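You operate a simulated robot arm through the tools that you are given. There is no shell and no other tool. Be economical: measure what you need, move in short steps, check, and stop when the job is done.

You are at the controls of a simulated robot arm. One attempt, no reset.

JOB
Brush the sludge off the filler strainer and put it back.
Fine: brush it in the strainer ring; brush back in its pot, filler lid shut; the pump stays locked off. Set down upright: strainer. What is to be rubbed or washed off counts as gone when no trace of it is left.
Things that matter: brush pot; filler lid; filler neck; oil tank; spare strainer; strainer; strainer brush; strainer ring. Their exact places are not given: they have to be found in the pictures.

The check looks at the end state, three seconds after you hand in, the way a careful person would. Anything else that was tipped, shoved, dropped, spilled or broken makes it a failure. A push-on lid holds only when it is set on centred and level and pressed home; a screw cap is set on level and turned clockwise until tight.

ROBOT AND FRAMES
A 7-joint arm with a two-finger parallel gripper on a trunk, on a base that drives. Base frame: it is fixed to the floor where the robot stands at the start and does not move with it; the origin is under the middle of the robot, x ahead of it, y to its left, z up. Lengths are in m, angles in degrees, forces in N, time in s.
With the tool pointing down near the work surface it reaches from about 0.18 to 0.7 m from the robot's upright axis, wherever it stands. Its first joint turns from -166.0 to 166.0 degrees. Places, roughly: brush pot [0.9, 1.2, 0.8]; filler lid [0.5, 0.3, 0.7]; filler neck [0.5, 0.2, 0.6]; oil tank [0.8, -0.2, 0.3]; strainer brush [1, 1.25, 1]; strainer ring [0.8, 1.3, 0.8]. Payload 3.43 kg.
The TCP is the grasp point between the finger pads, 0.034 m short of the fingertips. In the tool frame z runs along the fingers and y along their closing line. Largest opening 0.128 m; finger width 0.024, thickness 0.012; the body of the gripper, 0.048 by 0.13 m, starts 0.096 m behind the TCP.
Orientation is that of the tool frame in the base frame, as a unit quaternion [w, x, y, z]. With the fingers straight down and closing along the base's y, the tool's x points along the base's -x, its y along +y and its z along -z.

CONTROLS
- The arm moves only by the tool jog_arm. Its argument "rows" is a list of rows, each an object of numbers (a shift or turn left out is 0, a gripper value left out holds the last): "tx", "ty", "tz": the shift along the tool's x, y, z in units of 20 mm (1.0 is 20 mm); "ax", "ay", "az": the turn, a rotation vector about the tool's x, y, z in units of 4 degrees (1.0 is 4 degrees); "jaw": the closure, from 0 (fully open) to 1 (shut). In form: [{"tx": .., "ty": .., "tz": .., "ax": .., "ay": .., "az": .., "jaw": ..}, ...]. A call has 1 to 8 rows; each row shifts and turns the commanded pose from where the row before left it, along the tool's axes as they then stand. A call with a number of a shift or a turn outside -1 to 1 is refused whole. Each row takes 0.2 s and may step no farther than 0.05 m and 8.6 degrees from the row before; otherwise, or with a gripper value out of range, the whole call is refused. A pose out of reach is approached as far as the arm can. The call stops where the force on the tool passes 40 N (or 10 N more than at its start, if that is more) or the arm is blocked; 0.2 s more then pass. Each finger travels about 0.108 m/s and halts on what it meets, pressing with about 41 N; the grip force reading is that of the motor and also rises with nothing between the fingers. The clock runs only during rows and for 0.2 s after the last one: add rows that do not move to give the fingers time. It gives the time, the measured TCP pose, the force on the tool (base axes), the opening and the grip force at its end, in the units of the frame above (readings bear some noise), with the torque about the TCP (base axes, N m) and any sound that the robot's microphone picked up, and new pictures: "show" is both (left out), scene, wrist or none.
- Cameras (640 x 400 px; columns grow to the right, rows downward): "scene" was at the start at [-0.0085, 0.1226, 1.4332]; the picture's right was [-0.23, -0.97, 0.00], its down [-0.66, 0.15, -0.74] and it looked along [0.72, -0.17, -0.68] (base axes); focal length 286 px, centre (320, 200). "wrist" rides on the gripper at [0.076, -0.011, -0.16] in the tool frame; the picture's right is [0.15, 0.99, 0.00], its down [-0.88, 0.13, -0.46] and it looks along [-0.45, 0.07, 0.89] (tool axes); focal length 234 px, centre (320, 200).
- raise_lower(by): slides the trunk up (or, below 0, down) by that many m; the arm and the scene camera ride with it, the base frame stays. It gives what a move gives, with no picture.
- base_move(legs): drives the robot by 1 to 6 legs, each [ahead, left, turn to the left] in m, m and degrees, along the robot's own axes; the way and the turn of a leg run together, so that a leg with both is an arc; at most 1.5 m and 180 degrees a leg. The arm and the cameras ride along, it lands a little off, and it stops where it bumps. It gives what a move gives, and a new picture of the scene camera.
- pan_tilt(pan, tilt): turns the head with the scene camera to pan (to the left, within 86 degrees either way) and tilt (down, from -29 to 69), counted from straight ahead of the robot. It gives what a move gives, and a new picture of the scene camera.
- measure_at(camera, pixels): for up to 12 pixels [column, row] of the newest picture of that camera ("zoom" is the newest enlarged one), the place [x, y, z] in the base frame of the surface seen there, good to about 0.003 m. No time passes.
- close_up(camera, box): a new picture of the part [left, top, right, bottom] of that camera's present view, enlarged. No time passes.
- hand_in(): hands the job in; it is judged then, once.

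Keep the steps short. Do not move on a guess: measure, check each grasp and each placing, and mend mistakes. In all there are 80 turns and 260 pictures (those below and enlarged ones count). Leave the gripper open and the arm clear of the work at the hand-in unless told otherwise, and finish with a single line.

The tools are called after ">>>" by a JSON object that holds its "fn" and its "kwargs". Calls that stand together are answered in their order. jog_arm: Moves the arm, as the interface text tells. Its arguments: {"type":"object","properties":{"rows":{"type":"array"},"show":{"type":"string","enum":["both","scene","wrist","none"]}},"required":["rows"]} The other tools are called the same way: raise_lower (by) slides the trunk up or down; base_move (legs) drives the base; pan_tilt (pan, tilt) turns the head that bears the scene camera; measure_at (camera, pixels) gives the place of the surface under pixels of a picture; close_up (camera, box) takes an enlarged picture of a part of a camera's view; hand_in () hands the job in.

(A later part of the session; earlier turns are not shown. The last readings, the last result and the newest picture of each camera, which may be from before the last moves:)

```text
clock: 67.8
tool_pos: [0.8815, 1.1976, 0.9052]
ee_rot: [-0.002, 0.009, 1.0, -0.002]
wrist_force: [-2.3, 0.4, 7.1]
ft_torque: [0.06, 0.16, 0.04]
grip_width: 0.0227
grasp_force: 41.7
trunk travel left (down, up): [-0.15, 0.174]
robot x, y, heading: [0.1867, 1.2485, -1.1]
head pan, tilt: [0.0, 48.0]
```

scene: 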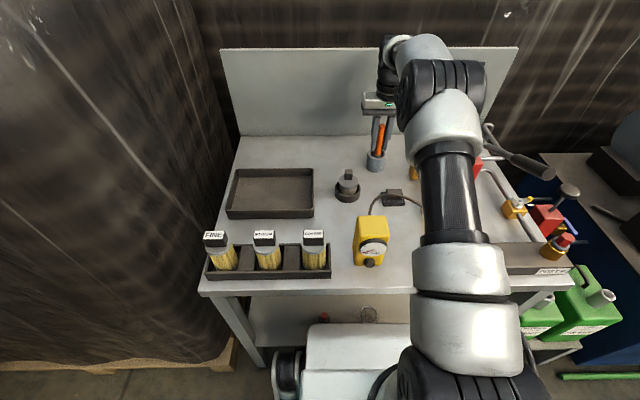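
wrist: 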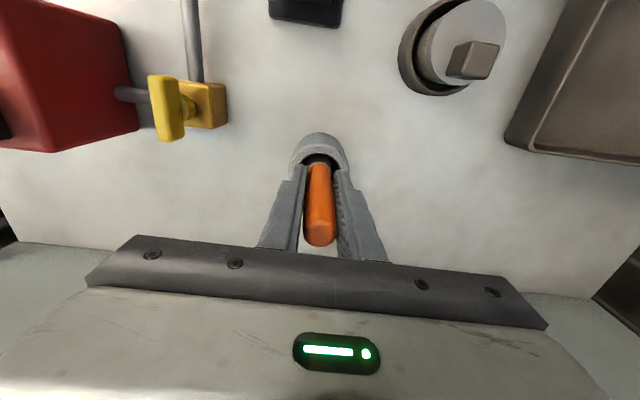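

Brush rests on the pot floor (7 N). Opening evenly and rising straight up.

>>> {"fn": "jog_arm", "kwargs": {"rows": [{"tz": -0.05, "jaw": 0.9}, {"jaw": 0.75}, {"jaw": 0.5}, {"jaw": 0.5}, {"tz": -0.7}, {"tz": -1}, {"tz": -1}, {"tz": -1}], "show": "none"}}

>>> {"fn": "jog_arm", "kwargs": {"rows": [{"tz": -1}, {"tz": -1}, {"tz": -1}, {"tz": -1, "jaw": 0.65}, {"tz": -0.5}]}}

>>> {"fn": "close_up", "kwargs": {"camera": "scene", "box": [324, 110, 420, 210]}}

```text
clock: 69.6
tool_pos: [0.8804, 1.1971, 0.9799]
ee_rot: [-0.002, 0.008, 1.0, -0.002]
wrist_force: [-0.1, 1.0, 0.4]
ft_torque: [0.0, 0.04, 0.01]
grip_width: 0.064
grasp_force: 0.1
trunk travel left (down, up): [-0.15, 0.174]
robot x, y, heading: [0.183, 1.247, -1.1]
head pan, tilt: [0.0, 48.0]
```

```text
clock: 70.8
tool_pos: [0.8757, 1.1994, 1.0675]
ee_rot: [-0.003, 0.008, 1.0, -0.002]
wrist_force: [-0.2, 0.3, -0.1]
ft_torque: [0.01, 0.0, 0.03]
grip_width: 0.045
grasp_force: 0.1
out of reach, approached as far as the arm can: row 5
trunk travel left (down, up): [-0.15, 0.174]
robot x, y, heading: [0.1882, 1.2489, -0.9]
head pan, tilt: [0.0, 48.0]
```

scene: 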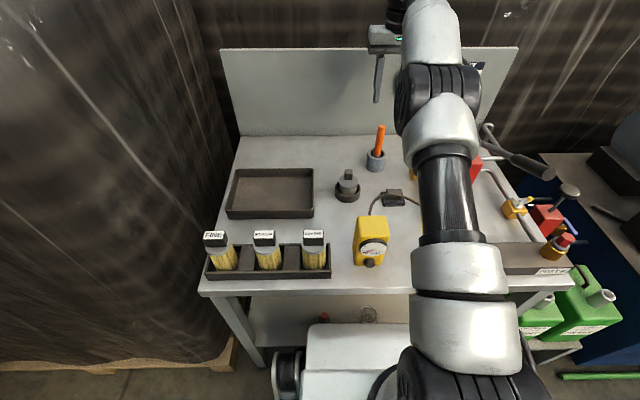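
wrist: 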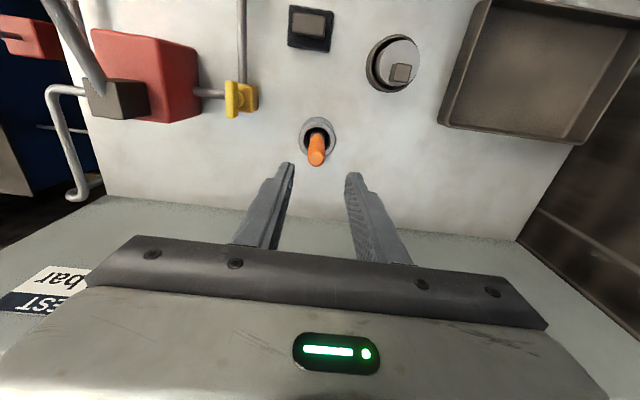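

```text
4.00 times, centred on (372, 160) of scene
```

zoom: 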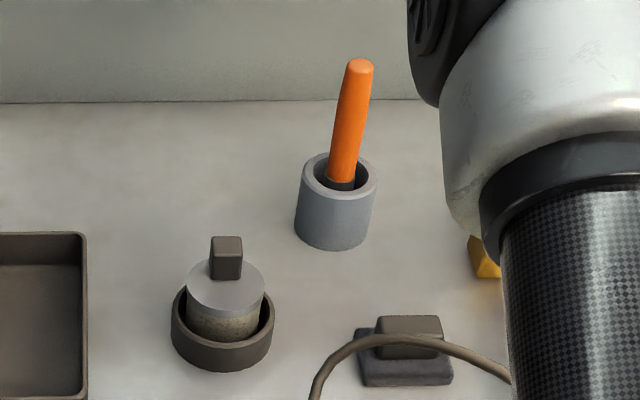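

The brush stands in its pot. Now the strainer knob's position again.

>>> {"fn": "measure_at", "kwargs": {"camera": "zoom", "pixels": [[226, 245], [213, 262], [240, 262], [226, 275], [188, 290], [264, 290], [226, 312], [226, 240]]}}

>>> {"fn": "measure_at", "kwargs": {"camera": "wrist", "pixels": [[400, 72], [394, 72], [408, 72], [400, 66], [400, 79]]}}

```text
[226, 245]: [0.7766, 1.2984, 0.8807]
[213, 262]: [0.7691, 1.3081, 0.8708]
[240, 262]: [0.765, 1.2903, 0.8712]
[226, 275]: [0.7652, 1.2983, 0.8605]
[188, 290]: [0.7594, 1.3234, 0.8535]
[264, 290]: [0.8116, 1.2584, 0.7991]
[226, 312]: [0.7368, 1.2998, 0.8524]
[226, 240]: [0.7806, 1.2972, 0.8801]
```

```text
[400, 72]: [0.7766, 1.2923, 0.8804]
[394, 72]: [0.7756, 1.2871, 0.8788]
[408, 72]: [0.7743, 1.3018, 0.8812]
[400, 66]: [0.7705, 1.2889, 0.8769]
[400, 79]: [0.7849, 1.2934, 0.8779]
```

Knob centre (0.776,1.297). Moving above and then down to z ≈0.93 for a look.

>>> {"fn": "jog_arm", "kwargs": {"rows": [{"tx": 1, "ty": 0.95}, {"tx": 1, "ty": 0.95}, {"tx": 1, "ty": 0.95}, {"tx": 1, "ty": 0.95}, {"tx": 1, "ty": 0.95}, {"tz": 1}, {"tz": 1}, {"tz": 1}], "show": "none"}}

>>> {"fn": "jog_arm", "kwargs": {"rows": [{"tz": 1}, {"tz": 1}, {"tz": 1}, {"tz": 0}]}}

>>> {"fn": "close_up", "kwargs": {"camera": "wrist", "box": [240, 90, 400, 200]}}

```text
clock: 72.6
tool_pos: [0.7781, 1.2955, 1.0062]
ee_rot: [-0.002, 0.009, 1.0, -0.002]
wrist_force: [-0.4, -0.4, -0.1]
ft_torque: [-0.04, 0.02, 0.02]
grip_width: 0.0446
grasp_force: 0.0
trunk travel left (down, up): [-0.15, 0.174]
robot x, y, heading: [0.1839, 1.2489, -1.0]
head pan, tilt: [0.0, 48.0]
```

```text
clock: 73.6
tool_pos: [0.7744, 1.2943, 0.9476]
ee_rot: [-0.003, 0.009, 1.0, -0.002]
wrist_force: [0.3, 0.5, 0.7]
ft_torque: [0.01, 0.02, -0.01]
grip_width: 0.0449
grasp_force: 0.0
trunk travel left (down, up): [-0.15, 0.174]
robot x, y, heading: [0.1838, 1.2472, -0.8]
head pan, tilt: [0.0, 48.0]
```

scene: 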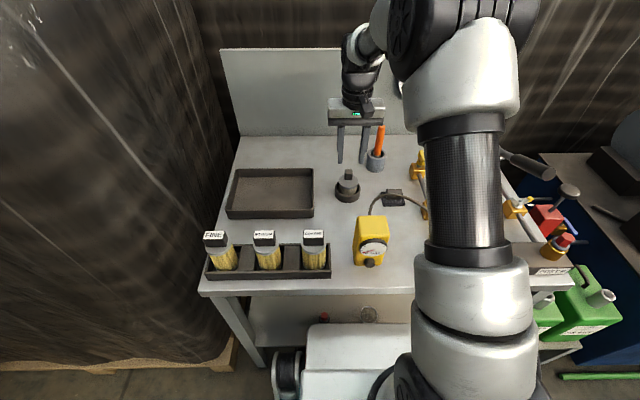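
wrist: 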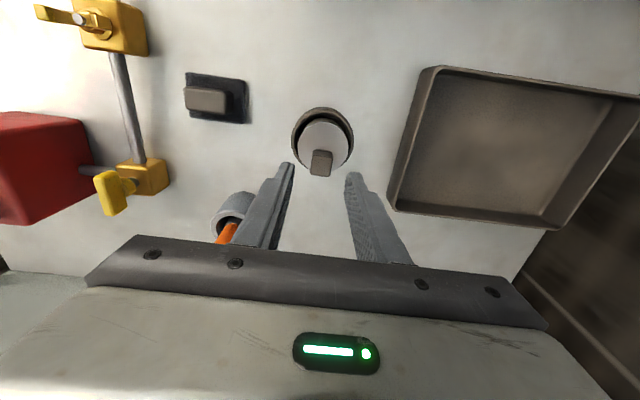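

```text
3.64 times, centred on (320, 145) of wrist
```

zoom: 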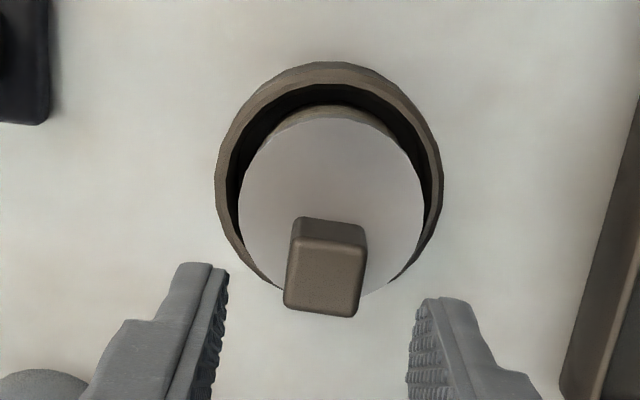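

Centred. Descending to 0.896 and gripping.

>>> {"fn": "jog_arm", "kwargs": {"rows": [{"tz": 1}, {"tz": 1}, {"tz": 0.55}, {"jaw": 0.85}, {"jaw": 1}, {"jaw": 1}, {"jaw": 1}], "show": "wrist"}}

```text
clock: 75.2
tool_pos: [0.7754, 1.2956, 0.898]
ee_rot: [-0.004, 0.009, 1.0, -0.002]
wrist_force: [-1.3, 0.0, 0.0]
ft_torque: [0.02, -0.02, -0.01]
grip_width: 0.0212
grasp_force: 41.3
trunk travel left (down, up): [-0.15, 0.174]
robot x, y, heading: [0.1849, 1.2491, -1.1]
head pan, tilt: [0.0, 48.0]
```

wrist: 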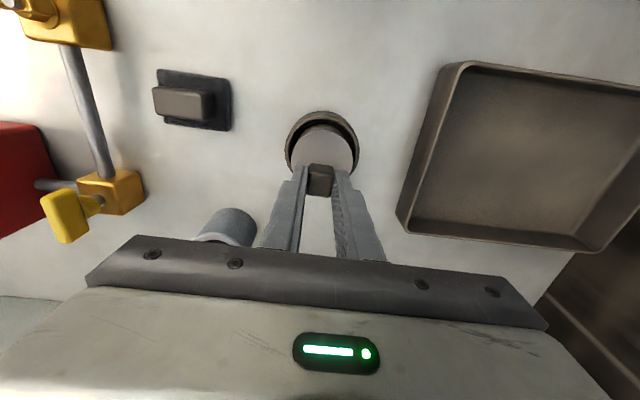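

Gripped (21 mm). Lifting out, then retracting.

>>> {"fn": "jog_arm", "kwargs": {"rows": [{"tz": -0.5}, {"tz": -1}, {"tz": -1}, {"tz": -1}, {"tz": -1}, {"tz": -1}, {"tz": -1, "tx": 0.5}, {"tz": -1, "tx": 1}]}}

>>> {"fn": "jog_arm", "kwargs": {"rows": [{"tz": -1, "tx": 1}, {"tz": -0.5, "tx": 1}, {"tx": 1}, {"tx": 1}, {"tx": 1}, {"tx": 1}, {"tx": 1}, {"tx": 1}], "show": "none"}}

>>> {"fn": "jog_arm", "kwargs": {"rows": [{"tx": 1}, {"tx": 1}, {"tx": 1}, {"tx": 1}, {"tx": 1}, {"tx": 1}, {"tx": 0}]}}

```text
clock: 77.0
tool_pos: [0.7486, 1.2948, 1.0471]
ee_rot: [-0.005, 0.009, 1.0, -0.002]
wrist_force: [-0.9, 0.3, -1.6]
ft_torque: [-0.01, 0.01, 0.0]
grip_width: 0.0213
grasp_force: 41.0
trunk travel left (down, up): [-0.15, 0.174]
robot x, y, heading: [0.1864, 1.248, -0.8]
head pan, tilt: [0.0, 48.0]
```

scene: 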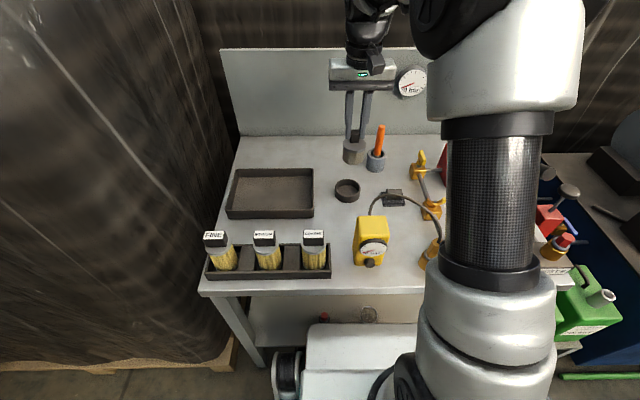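
wrist: 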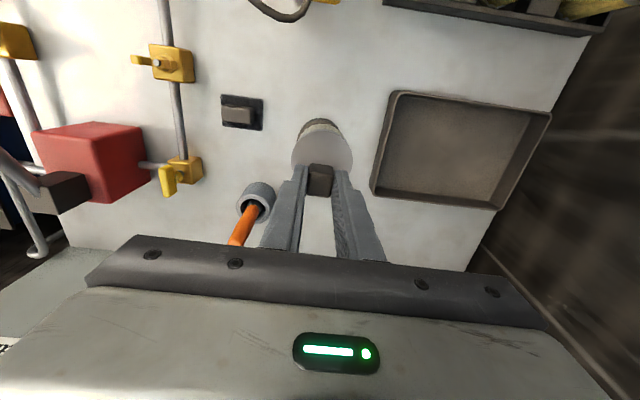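

```text
clock: 78.8
tool_pos: [0.585, 1.2975, 1.0791]
ee_rot: [-0.002, 0.008, 1.0, -0.002]
wrist_force: [0.4, -0.3, -0.7]
ft_torque: [0.01, 0.02, -0.01]
grip_width: 0.0214
grasp_force: 40.7
trunk travel left (down, up): [-0.15, 0.174]
robot x, y, heading: [0.1874, 1.2446, -1.0]
head pan, tilt: [0.0, 48.0]
```

```text
clock: 80.4
tool_pos: [0.4665, 1.302, 1.0782]
ee_rot: [-0.004, 0.01, 1.0, -0.002]
wrist_force: [0.5, 0.0, -1.2]
ft_torque: [0.02, -0.02, 0.0]
grip_width: 0.0209
grasp_force: 40.7
trunk travel left (down, up): [-0.15, 0.174]
robot x, y, heading: [0.1834, 1.248, -1.1]
head pan, tilt: [0.0, 48.0]
```

scene: 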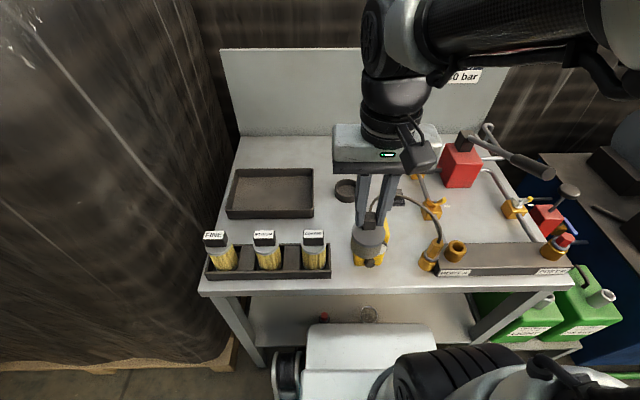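
wrist: 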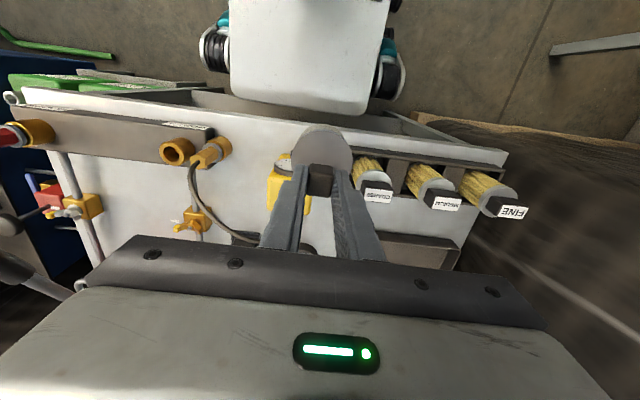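

Driving back 0.18 m, squaring up by 1°, then right 1.17 m.

>>> {"fn": "base_move", "kwargs": {"legs": [[-0.18, 0, 1], [0, -1.17, 0]]}}

>>> {"fn": "pan_tilt", "kwargs": {"pan": 15, "tilt": 55}}

```text
clock: 93.5
tool_pos: [0.2772, 0.083, 1.0789]
ee_rot: [-0.003, 0.008, 1.0, -0.001]
wrist_force: [-0.6, -0.2, -1.7]
ft_torque: [0.0, 0.0, 0.02]
grip_width: 0.0208
grasp_force: 41.2
trunk travel left (down, up): [-0.15, 0.174]
robot x, y, heading: [-0.0043, 0.0273, -1.1]
head pan, tilt: [0.0, 48.0]
```

scene: 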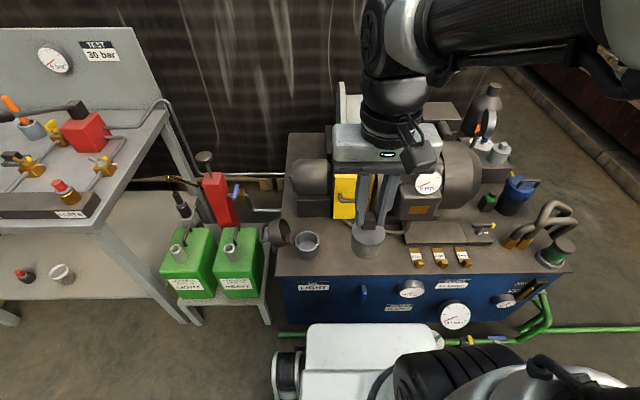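

```text
clock: 94.3
tool_pos: [0.2779, 0.0836, 1.0791]
ee_rot: [-0.003, 0.007, 1.0, -0.002]
wrist_force: [-0.6, -0.5, -0.8]
ft_torque: [-0.03, 0.0, 0.02]
grip_width: 0.0213
grasp_force: 40.9
trunk travel left (down, up): [-0.15, 0.174]
robot x, y, heading: [-0.0066, 0.0286, -0.9]
head pan, tilt: [15.0, 55.0]
```

scene: 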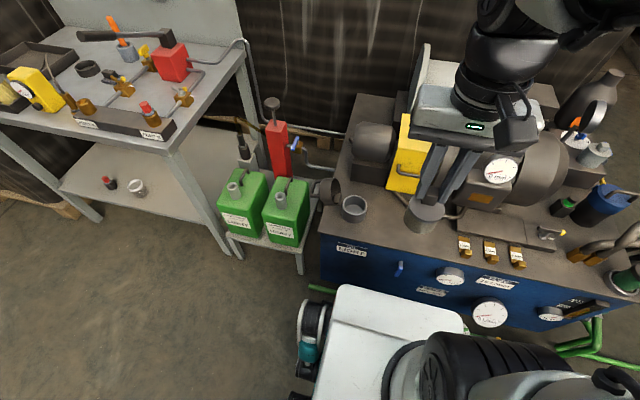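

Arrived. Measuring the neck again, then moving over it.

>>> {"fn": "measure_at", "kwargs": {"camera": "scene", "pixels": [[342, 209], [366, 209], [354, 197], [354, 221], [354, 210]]}}

>>> {"fn": "jog_arm", "kwargs": {"rows": [{"tx": -1, "ty": 0.47, "tz": 0.8}, {"tx": -1, "ty": 0.47, "tz": 0.8}, {"tx": -1, "ty": 0.47, "tz": 0.8}, {"tx": -1, "ty": 0.47, "tz": 0.8}, {"tx": -1, "ty": 0.47, "tz": 0.8}, {"tx": -1, "ty": 0.47, "tz": 0.8}, {"tx": -1, "ty": 0.47, "tz": 0.8}, {"tx": -1, "ty": 0.47, "tz": 0.8}], "show": "none"}}

>>> {"fn": "jog_arm", "kwargs": {"rows": [{"tx": -1, "ty": 0.47, "tz": 0.8}, {"tx": -1, "ty": 0.47, "tz": 0.8}, {"tx": -1, "ty": 0.47, "tz": 0.8}, {"tx": -1, "ty": 0.47, "tz": 0.8}, {"tx": -1, "ty": 0.47, "tz": 0.8}, {"tx": 0}]}}

>>> {"fn": "close_up", "kwargs": {"camera": "wrist", "box": [240, 80, 400, 190]}}

```text
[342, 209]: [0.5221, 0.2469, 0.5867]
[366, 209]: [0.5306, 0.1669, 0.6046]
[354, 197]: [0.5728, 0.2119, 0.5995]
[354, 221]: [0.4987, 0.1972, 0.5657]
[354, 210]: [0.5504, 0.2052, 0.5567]
```

```text
clock: 96.1
tool_pos: [0.4393, 0.1568, 0.9495]
ee_rot: [-0.002, 0.007, 1.0, -0.001]
wrist_force: [1.3, -0.2, -0.8]
ft_torque: [-0.02, -0.01, 0.04]
grip_width: 0.0212
grasp_force: 41.2
trunk travel left (down, up): [-0.15, 0.174]
robot x, y, heading: [-0.0026, 0.0284, -0.8]
head pan, tilt: [15.0, 55.0]
```

```text
clock: 97.5
tool_pos: [0.54, 0.2041, 0.8693]
ee_rot: [-0.003, 0.008, 1.0, -0.001]
wrist_force: [-0.3, 0.0, -2.1]
ft_torque: [-0.03, -0.06, 0.01]
grip_width: 0.0212
grasp_force: 41.0
trunk travel left (down, up): [-0.15, 0.174]
robot x, y, heading: [-0.0055, 0.0287, -0.9]
head pan, tilt: [15.0, 55.0]
```

scene: 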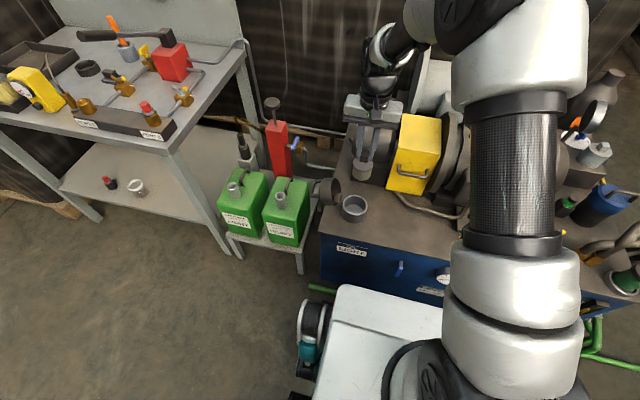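
wrist: 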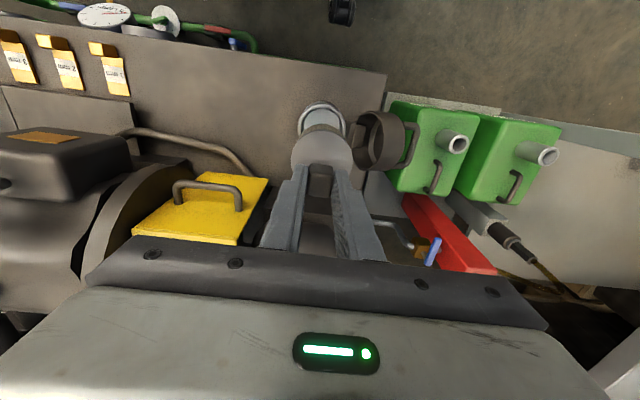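

```text
3.64 times, centred on (320, 135) of wrist
```

zoom: 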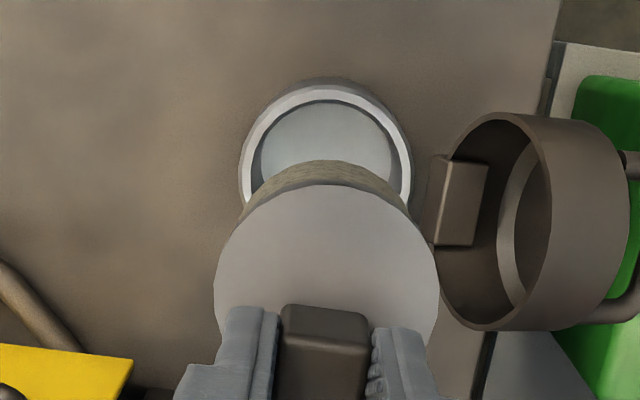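

>>> {"fn": "measure_at", "kwargs": {"camera": "zoom", "pixels": [[240, 180], [411, 170], [325, 90], [245, 160], [406, 150], [218, 285], [437, 285], [325, 190], [260, 110], [390, 110]]}}

```text
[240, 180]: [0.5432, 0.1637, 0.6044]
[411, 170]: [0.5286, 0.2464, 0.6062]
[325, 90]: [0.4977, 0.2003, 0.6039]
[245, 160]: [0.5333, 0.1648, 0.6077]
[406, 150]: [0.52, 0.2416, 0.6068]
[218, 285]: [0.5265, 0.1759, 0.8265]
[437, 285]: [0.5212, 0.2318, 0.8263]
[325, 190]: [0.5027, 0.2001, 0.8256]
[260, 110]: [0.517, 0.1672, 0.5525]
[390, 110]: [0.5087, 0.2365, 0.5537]
```

Plate centre needs +9 mm x, +1 mm y. Aligning and lowering to just above the rim.

>>> {"fn": "jog_arm", "kwargs": {"rows": [{"tx": -0.47, "ty": 0.06, "tz": 1}, {"tz": 1}, {"tz": 1}, {"tz": 1}, {"tz": 1}, {"tz": 1}, {"tz": 1}, {"tz": 0.5}]}}

>>> {"fn": "close_up", "kwargs": {"camera": "wrist", "box": [240, 80, 400, 190]}}

>>> {"fn": "close_up", "kwargs": {"camera": "scene", "box": [300, 130, 420, 230]}}

```text
clock: 99.3
tool_pos: [0.5471, 0.1999, 0.7195]
ee_rot: [-0.002, 0.008, 1.0, -0.002]
wrist_force: [-0.4, 0.3, -1.3]
ft_torque: [0.02, -0.03, -0.01]
grip_width: 0.0212
grasp_force: 41.8
trunk travel left (down, up): [-0.15, 0.174]
robot x, y, heading: [-0.0024, 0.0299, -0.6]
head pan, tilt: [15.0, 55.0]
```

scene: 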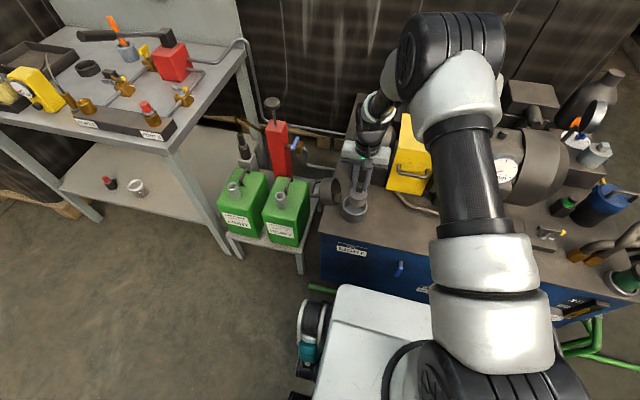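
wrist: 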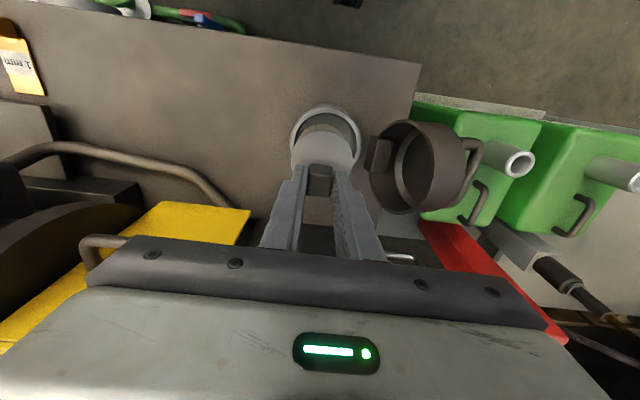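

```text
3.64 times, centred on (320, 135) of wrist
```

zoom: 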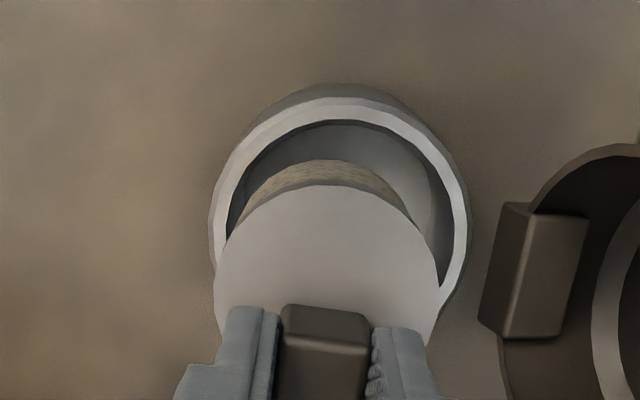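

```text
4.00 times, centred on (360, 180) of scene
```

zoom: 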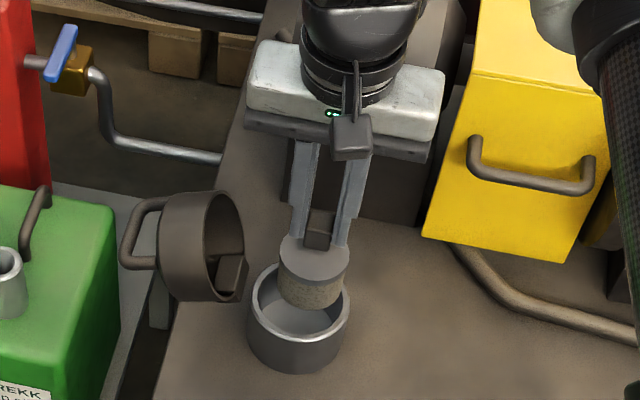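

>>> {"fn": "measure_at", "kwargs": {"camera": "wrist", "pixels": [[292, 155], [348, 155], [325, 133], [291, 138], [361, 138], [325, 107], [325, 112], [295, 125], [357, 125], [320, 150]]}}

```text
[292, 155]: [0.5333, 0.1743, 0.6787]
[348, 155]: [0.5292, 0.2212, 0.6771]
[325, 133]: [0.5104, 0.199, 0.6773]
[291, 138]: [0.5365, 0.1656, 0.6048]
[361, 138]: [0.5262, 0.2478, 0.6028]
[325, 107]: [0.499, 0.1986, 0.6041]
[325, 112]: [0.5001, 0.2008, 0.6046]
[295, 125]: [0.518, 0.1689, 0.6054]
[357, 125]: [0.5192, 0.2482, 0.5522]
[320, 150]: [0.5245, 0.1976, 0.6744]
```

Plate centre (0.537,0.1993) against neck centre (0.539,0.2055): shifting +6 mm y, +2 mm x, then entering slowly.

>>> {"fn": "jog_arm", "kwargs": {"rows": [{"tx": -0.1, "ty": 0.29}, {"tz": 0}, {"tz": 0.25}]}}

>>> {"fn": "close_up", "kwargs": {"camera": "wrist", "box": [240, 80, 400, 190]}}

>>> {"fn": "measure_at", "kwargs": {"camera": "zoom", "pixels": [[222, 270], [436, 270], [325, 190], [215, 230], [465, 230], [325, 110], [225, 230], [450, 230]]}}

```text
clock: 100.1
tool_pos: [0.5482, 0.2064, 0.7129]
ee_rot: [-0.004, 0.008, 1.0, -0.001]
wrist_force: [0.1, 0.3, -1.5]
ft_torque: [0.01, -0.02, 0.01]
grip_width: 0.0208
grasp_force: 41.3
trunk travel left (down, up): [-0.15, 0.174]
robot x, y, heading: [-0.0065, 0.0293, -0.9]
head pan, tilt: [15.0, 55.0]
```

scene: 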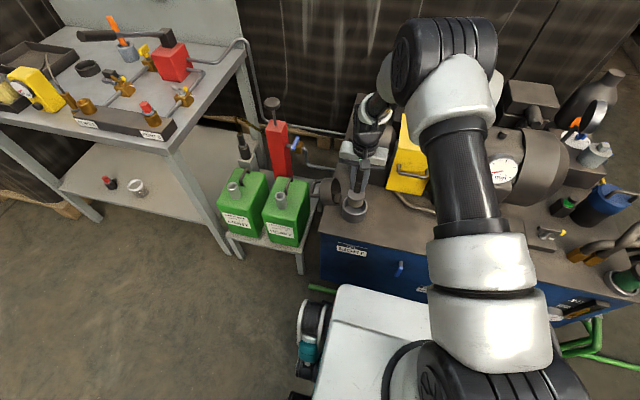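
wrist: 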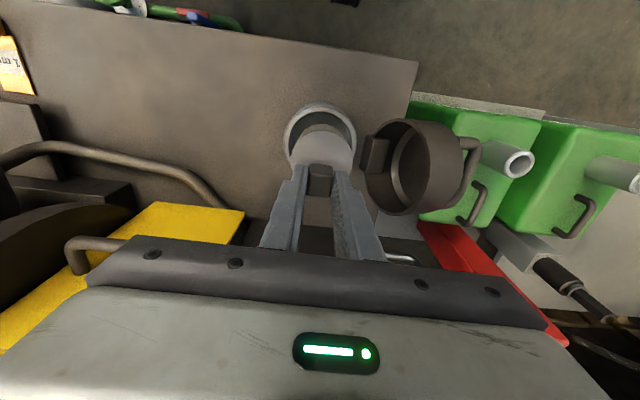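

```text
3.64 times, centred on (320, 135) of wrist
```

zoom: 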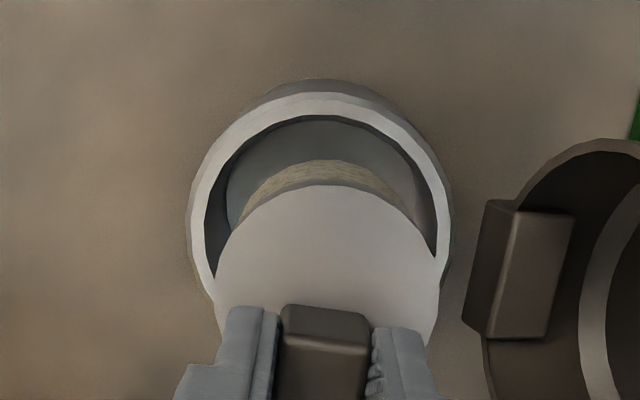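

```text
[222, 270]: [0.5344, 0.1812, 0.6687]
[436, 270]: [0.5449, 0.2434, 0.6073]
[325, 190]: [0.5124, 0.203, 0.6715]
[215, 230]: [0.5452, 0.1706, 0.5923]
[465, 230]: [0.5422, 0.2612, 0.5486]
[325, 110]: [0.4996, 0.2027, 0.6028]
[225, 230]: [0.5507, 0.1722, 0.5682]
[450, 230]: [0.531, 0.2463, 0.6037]
```

Aligned within about 1.5 mm, with roughly 7 mm clearance around. Lowering to near the floor (TCP ≈0.652).

>>> {"fn": "jog_arm", "kwargs": {"rows": [{"ty": -0.06, "tz": 0.5}, {"tz": 0.5}, {"tz": 0.5}, {"tz": 0.5}, {"tz": 0.5}, {"tz": 0.4}, {"tz": 0}]}}

>>> {"fn": "close_up", "kwargs": {"camera": "wrist", "box": [240, 80, 400, 190]}}

```text
clock: 101.7
tool_pos: [0.549, 0.2065, 0.6563]
ee_rot: [-0.002, 0.008, 1.0, -0.001]
wrist_force: [-0.2, 0.3, -1.4]
ft_torque: [0.01, 0.02, -0.03]
grip_width: 0.0215
grasp_force: 40.6
trunk travel left (down, up): [-0.15, 0.174]
robot x, y, heading: [-0.003, 0.0309, -0.9]
head pan, tilt: [15.0, 55.0]
```

scene: 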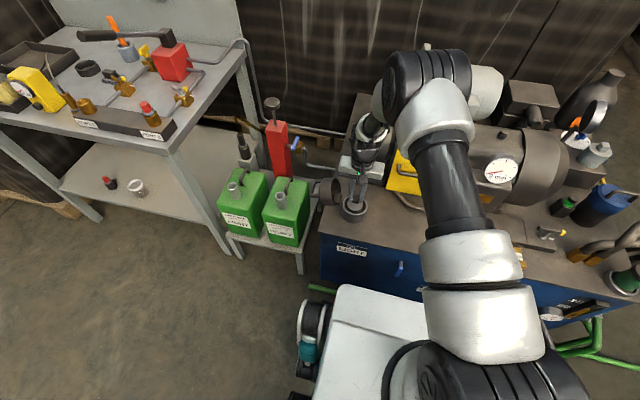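
wrist: 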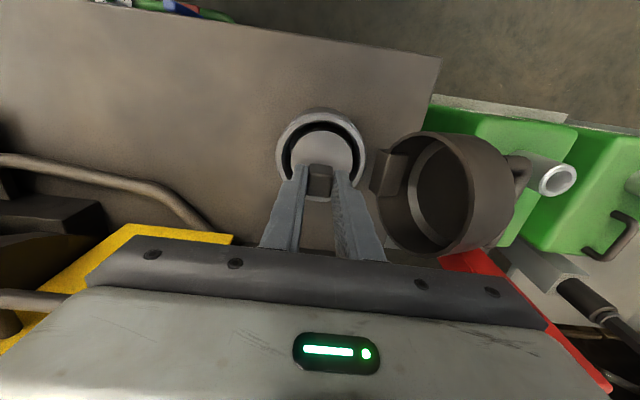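

```text
3.64 times, centred on (320, 135) of wrist
```

zoom: 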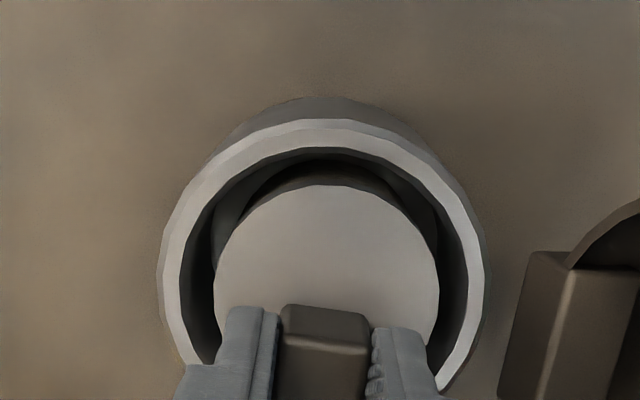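

Well centred in the neck. Creeping down to contact.

>>> {"fn": "jog_arm", "kwargs": {"rows": [{"tz": 0.1}, {"tz": 0.1}, {"tz": 0.08}, {"tz": 0.05}], "show": "none"}}

```text
clock: 102.7
tool_pos: [0.5488, 0.2057, 0.6499]
ee_rot: [-0.003, 0.006, 1.0, -0.002]
wrist_force: [-0.3, 0.3, -1.5]
ft_torque: [0.02, 0.0, 0.01]
grip_width: 0.0211
grasp_force: 41.5
trunk travel left (down, up): [-0.15, 0.174]
robot x, y, heading: [-0.0056, 0.0274, -0.9]
head pan, tilt: [15.0, 55.0]
```

>>> {"fn": "jog_arm", "kwargs": {"rows": [{"tz": 0.06}, {"tz": 0.06}, {"tz": 0.05}], "show": "none"}}

```text
clock: 103.5
tool_pos: [0.5477, 0.206, 0.6476]
ee_rot: [-0.003, 0.007, 1.0, -0.002]
wrist_force: [-1.5, -1.2, 4.9]
ft_torque: [0.04, 0.21, 0.06]
grip_width: 0.0214
grasp_force: 40.8
trunk travel left (down, up): [-0.15, 0.174]
robot x, y, heading: [-0.0001, 0.0329, -1.1]
head pan, tilt: [15.0, 55.0]
```

Seated on the floor of the neck (5 N at the expected height). Releasing and rising.

>>> {"fn": "jog_arm", "kwargs": {"rows": [{"tz": -0.04, "jaw": 0.85}, {"jaw": 0.67}, {"jaw": 0.67}, {"tz": -0.5}, {"tz": -1}, {"tz": -1}, {"tz": -1}, {"tz": -1}], "show": "none"}}

>>> {"fn": "jog_arm", "kwargs": {"rows": [{"tz": -1}, {"tz": -1}, {"tz": -1}, {"tz": -1}, {"tx": 1, "tz": -1}, {"tx": 1, "tz": -1}, {"tx": 1}, {"tx": 0}]}}

>>> {"fn": "close_up", "kwargs": {"camera": "wrist", "box": [260, 100, 460, 230]}}

>>> {"fn": "close_up", "kwargs": {"camera": "scene", "box": [290, 150, 386, 230]}}

```text
clock: 105.3
tool_pos: [0.5477, 0.2065, 0.7375]
ee_rot: [-0.004, 0.009, 1.0, -0.002]
wrist_force: [-0.3, -0.6, 0.0]
ft_torque: [0.03, -0.04, 0.01]
grip_width: 0.0423
grasp_force: 0.2
trunk travel left (down, up): [-0.15, 0.174]
robot x, y, heading: [-0.0008, 0.0264, -0.9]
head pan, tilt: [15.0, 55.0]
```

```text
clock: 107.1
tool_pos: [0.4892, 0.2059, 0.8572]
ee_rot: [-0.003, 0.007, 1.0, -0.001]
wrist_force: [0.7, -0.5, 1.0]
ft_torque: [0.01, 0.02, -0.03]
grip_width: 0.0425
grasp_force: 0.0
trunk travel left (down, up): [-0.15, 0.174]
robot x, y, heading: [-0.0017, 0.0275, -0.9]
head pan, tilt: [15.0, 55.0]
```

scene: 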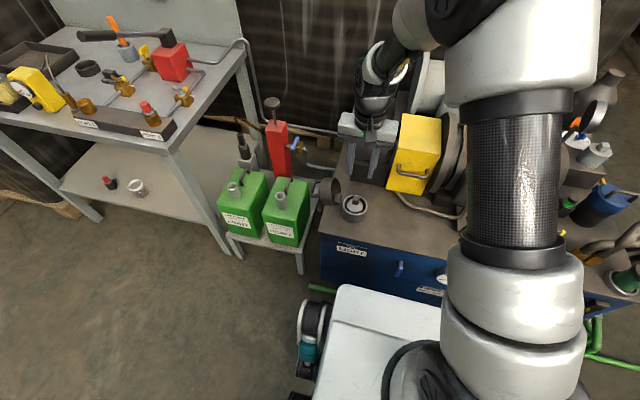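
wrist: 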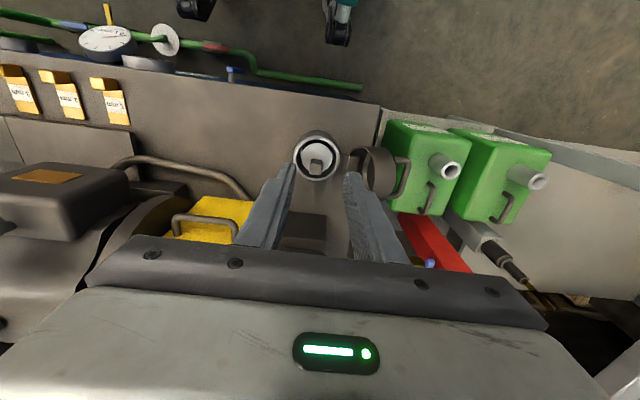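

```text
3.08 times, centred on (360, 165) of wrist
```

zoom: 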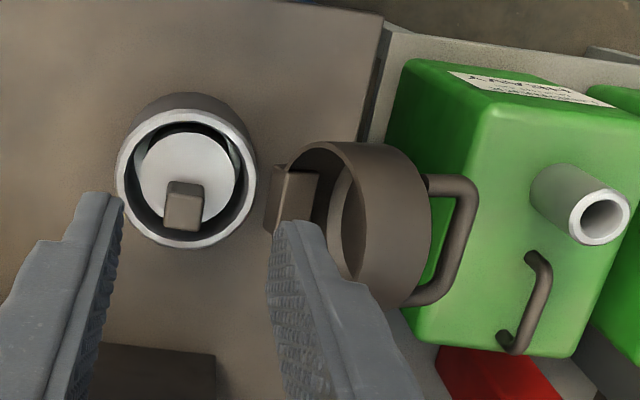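

```text
5.00 times, centred on (338, 190) of scene
```

zoom: 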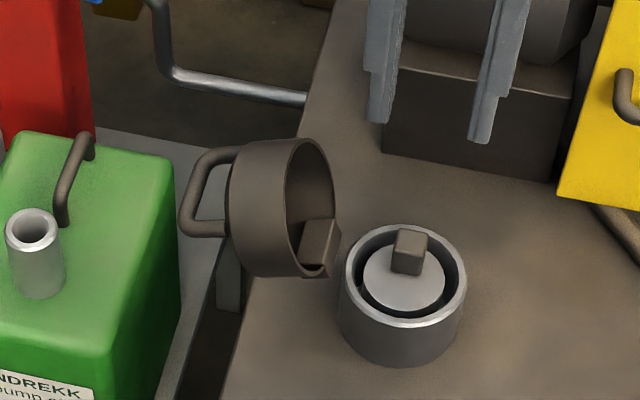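

The strainer stands upright and clean in the neck. Next the lid: I measure its outer face, top edge, handle and the neighbouring can.

>>> {"fn": "measure_at", "kwargs": {"camera": "zoom", "pixels": [[315, 142], [240, 155], [250, 140], [280, 150], [225, 150], [190, 190], [215, 152], [210, 230], [75, 140], [110, 160], [320, 240], [235, 260]]}}

>>> {"fn": "measure_at", "kwargs": {"camera": "wrist", "pixels": [[406, 160], [406, 175], [402, 190], [385, 155], [390, 180], [380, 195], [395, 170], [425, 150], [425, 185], [397, 160], [400, 161], [412, 190]]}}

```text
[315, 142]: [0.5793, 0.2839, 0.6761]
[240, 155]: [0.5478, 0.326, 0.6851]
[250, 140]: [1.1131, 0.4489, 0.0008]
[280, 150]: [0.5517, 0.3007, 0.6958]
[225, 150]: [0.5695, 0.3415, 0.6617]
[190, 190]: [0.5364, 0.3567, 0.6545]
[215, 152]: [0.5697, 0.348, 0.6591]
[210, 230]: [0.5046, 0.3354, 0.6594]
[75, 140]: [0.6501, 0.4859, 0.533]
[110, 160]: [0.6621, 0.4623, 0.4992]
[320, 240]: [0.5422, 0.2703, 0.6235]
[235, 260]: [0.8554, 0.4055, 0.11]
```

```text
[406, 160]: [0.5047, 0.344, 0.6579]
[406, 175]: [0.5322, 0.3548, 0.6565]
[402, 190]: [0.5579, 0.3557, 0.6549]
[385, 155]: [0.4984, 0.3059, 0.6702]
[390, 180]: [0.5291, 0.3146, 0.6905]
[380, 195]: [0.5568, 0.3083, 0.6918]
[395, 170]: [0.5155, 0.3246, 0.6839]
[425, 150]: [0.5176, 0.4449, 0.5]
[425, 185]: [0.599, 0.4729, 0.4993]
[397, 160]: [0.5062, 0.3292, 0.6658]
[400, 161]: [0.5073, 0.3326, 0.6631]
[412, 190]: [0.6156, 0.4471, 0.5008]
```

Lid: hinge near (y 0.262, z 0.613), top z 0.697, and the handle bar at (x 0.505–0.57, y 0.355, z 0.656). I'll push the bar from behind with closed fingers along its arc. First I check clearance behind it (red pump, cans).

>>> {"fn": "measure_at", "kwargs": {"camera": "scene", "pixels": [[271, 104], [278, 125], [278, 150], [283, 195], [289, 182], [234, 187], [240, 145], [296, 143]]}}

>>> {"fn": "jog_arm", "kwargs": {"rows": [{"tx": -0.8, "ty": 1, "jaw": 1}, {"tx": -0.8, "ty": 1}, {"tx": -0.8, "ty": 1}, {"ty": 1}, {"ty": 1}, {"ty": 1}, {"ty": 1}, {"ty": 1}], "show": "none"}}

>>> {"fn": "jog_arm", "kwargs": {"rows": [{"ty": 1}, {"ty": 0.8}, {"tz": 1}, {"tz": 1}, {"tz": 0}]}}

```text
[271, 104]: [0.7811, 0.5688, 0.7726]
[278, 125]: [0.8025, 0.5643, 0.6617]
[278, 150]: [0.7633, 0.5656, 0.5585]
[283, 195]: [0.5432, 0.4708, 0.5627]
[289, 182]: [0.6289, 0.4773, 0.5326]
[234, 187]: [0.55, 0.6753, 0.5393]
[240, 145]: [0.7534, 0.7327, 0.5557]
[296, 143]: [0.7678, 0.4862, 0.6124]
```

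```text
clock: 108.9
tool_pos: [0.5388, 0.3648, 0.8578]
ee_rot: [-0.004, 0.007, 1.0, -0.002]
wrist_force: [0.0, -0.7, 0.3]
ft_torque: [-0.03, 0.0, 0.01]
grip_width: 0.0001
grasp_force: 33.4
trunk travel left (down, up): [-0.15, 0.174]
robot x, y, heading: [-0.005, 0.0284, -0.7]
head pan, tilt: [15.0, 55.0]
```

```text
clock: 110.1
tool_pos: [0.5384, 0.4022, 0.8157]
ee_rot: [-0.002, 0.008, 1.0, -0.002]
wrist_force: [-0.2, 0.4, -0.6]
ft_torque: [-0.01, 0.02, 0.0]
grip_width: 0.0
grasp_force: 32.6
trunk travel left (down, up): [-0.15, 0.174]
robot x, y, heading: [-0.0017, 0.0306, -0.9]
head pan, tilt: [15.0, 55.0]
```

scene: 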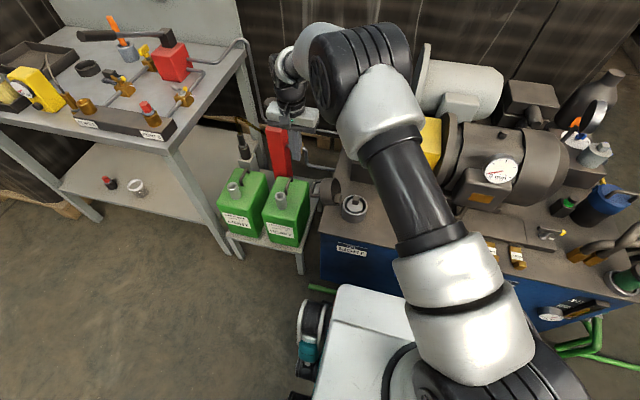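
wrist: 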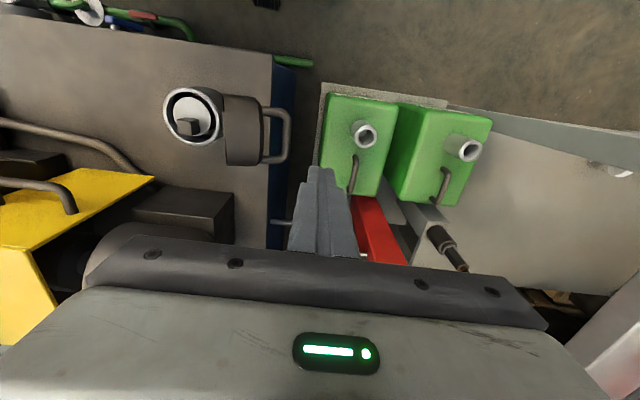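

Clear. Lowering behind the handle to TCP z 0.676.

>>> {"fn": "jog_arm", "kwargs": {"rows": [{"tz": 1}, {"tz": 1}, {"tz": 1}, {"tz": 1}, {"tz": 1}, {"tz": 1}, {"tz": 1}]}}

>>> {"fn": "close_up", "kwargs": {"camera": "wrist", "box": [160, 80, 400, 220]}}

>>> {"fn": "close_up", "kwargs": {"camera": "scene", "box": [260, 130, 400, 230]}}

```text
clock: 111.7
tool_pos: [0.54, 0.3994, 0.6763]
ee_rot: [-0.002, 0.008, 1.0, -0.002]
wrist_force: [0.2, 0.5, -0.2]
ft_torque: [0.0, 0.0, 0.0]
grip_width: 0.0
grasp_force: 32.3
trunk travel left (down, up): [-0.15, 0.174]
robot x, y, heading: [-0.0045, 0.0268, -1.0]
head pan, tilt: [15.0, 55.0]
```

scene: 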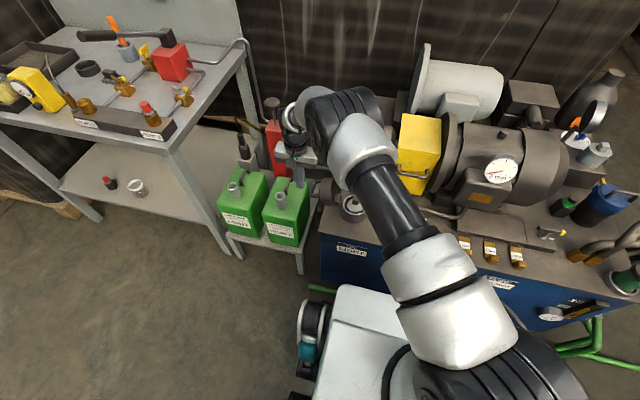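
wrist: 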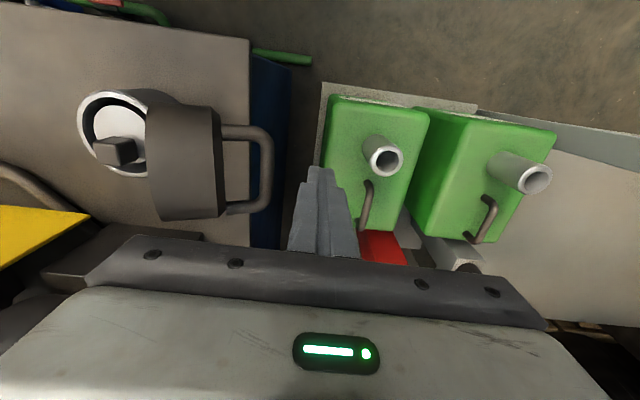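

```text
2.67 times, centred on (280, 150) of wrist
```

zoom: 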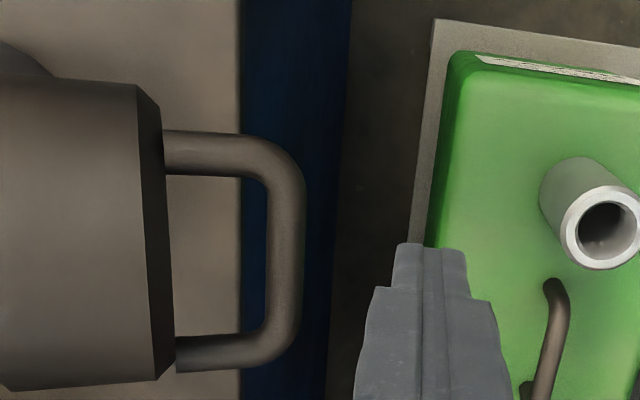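

```text
4.00 times, centred on (330, 180) of scene
```

zoom: 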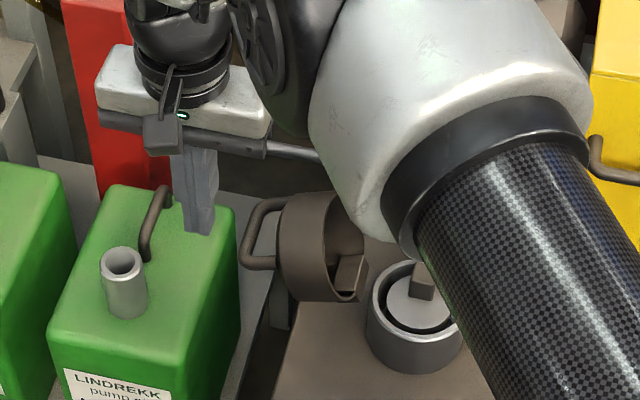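

>>> {"fn": "measure_at", "kwargs": {"camera": "wrist", "pixels": [[267, 140], [267, 165], [266, 190], [272, 165], [222, 140], [218, 200], [235, 132], [240, 207], [320, 172]]}}

```text
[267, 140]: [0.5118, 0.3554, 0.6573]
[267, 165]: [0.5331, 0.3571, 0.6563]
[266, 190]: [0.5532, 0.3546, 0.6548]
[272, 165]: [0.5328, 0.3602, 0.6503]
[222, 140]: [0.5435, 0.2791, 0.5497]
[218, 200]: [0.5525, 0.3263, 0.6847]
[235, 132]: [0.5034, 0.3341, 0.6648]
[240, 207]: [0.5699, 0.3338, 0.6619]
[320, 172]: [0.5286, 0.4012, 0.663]
```

Bar at (0.537,0.355,0.652), finger at the right x. Pushing −y along the arc; I'll stop around the tipping point to check.

>>> {"fn": "jog_arm", "kwargs": {"rows": [{"ty": -1}, {"ty": -0.8, "tz": -0.2}, {"ty": -0.5, "tz": -0.5}]}}

>>> {"fn": "close_up", "kwargs": {"camera": "wrist", "box": [160, 60, 400, 220]}}

```text
clock: 112.5
tool_pos: [0.5383, 0.3633, 0.6944]
ee_rot: [-0.001, 0.006, 1.0, 0.003]
wrist_force: [-2.2, 26.5, 14.3]
ft_torque: [0.66, 0.04, 0.11]
grip_width: 0.0
grasp_force: 33.4
trunk travel left (down, up): [-0.15, 0.174]
robot x, y, heading: [-0.0063, 0.0318, -0.8]
head pan, tilt: [15.0, 55.0]
```

scene: 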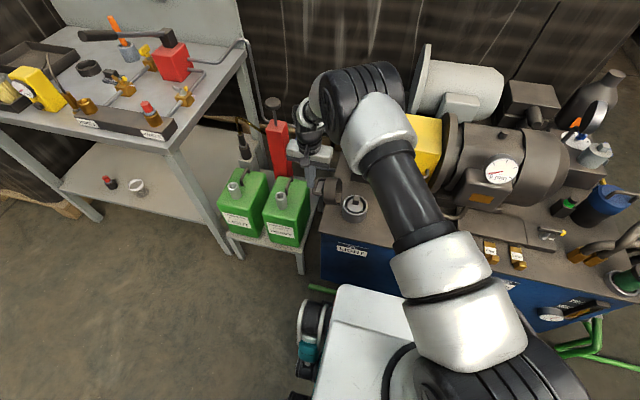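
wrist: 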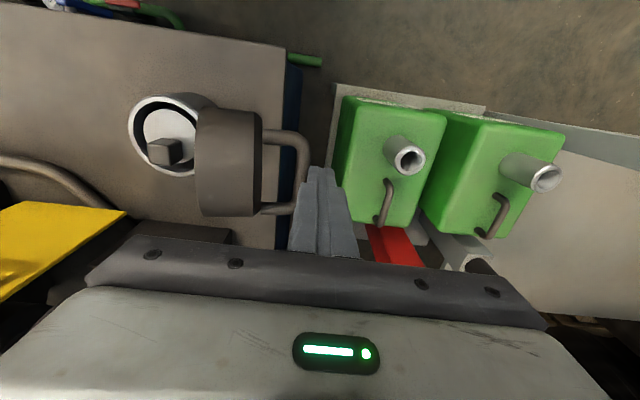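

```text
2.50 times, centred on (280, 140) of wrist
```

zoom: 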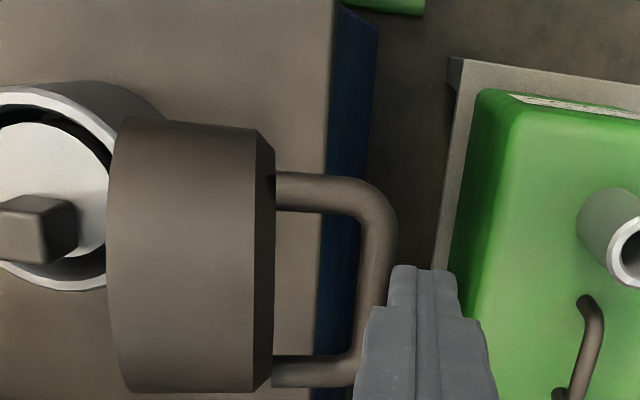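

26 N against the bar; checking whether the lid turned at all.

>>> {"fn": "measure_at", "kwargs": {"camera": "zoom", "pixels": [[380, 230], [375, 260], [255, 150], [255, 250], [255, 350], [190, 250], [130, 250], [300, 190], [300, 370]]}}

>>> {"fn": "close_up", "kwargs": {"camera": "scene", "box": [280, 130, 390, 230]}}

```text
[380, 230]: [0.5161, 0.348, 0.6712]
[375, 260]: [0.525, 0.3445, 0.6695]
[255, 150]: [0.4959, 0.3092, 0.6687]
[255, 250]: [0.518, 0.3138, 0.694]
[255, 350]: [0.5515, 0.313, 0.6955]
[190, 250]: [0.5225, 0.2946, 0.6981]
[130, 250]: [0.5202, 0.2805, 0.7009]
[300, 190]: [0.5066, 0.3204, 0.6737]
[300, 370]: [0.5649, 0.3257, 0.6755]
```

```text
4.00 times, centred on (335, 180) of scene
```

zoom: 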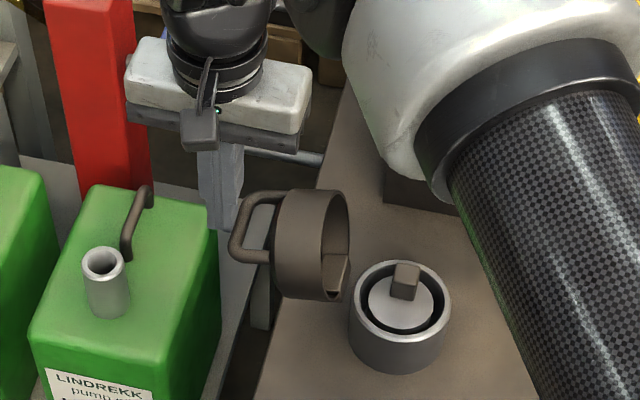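

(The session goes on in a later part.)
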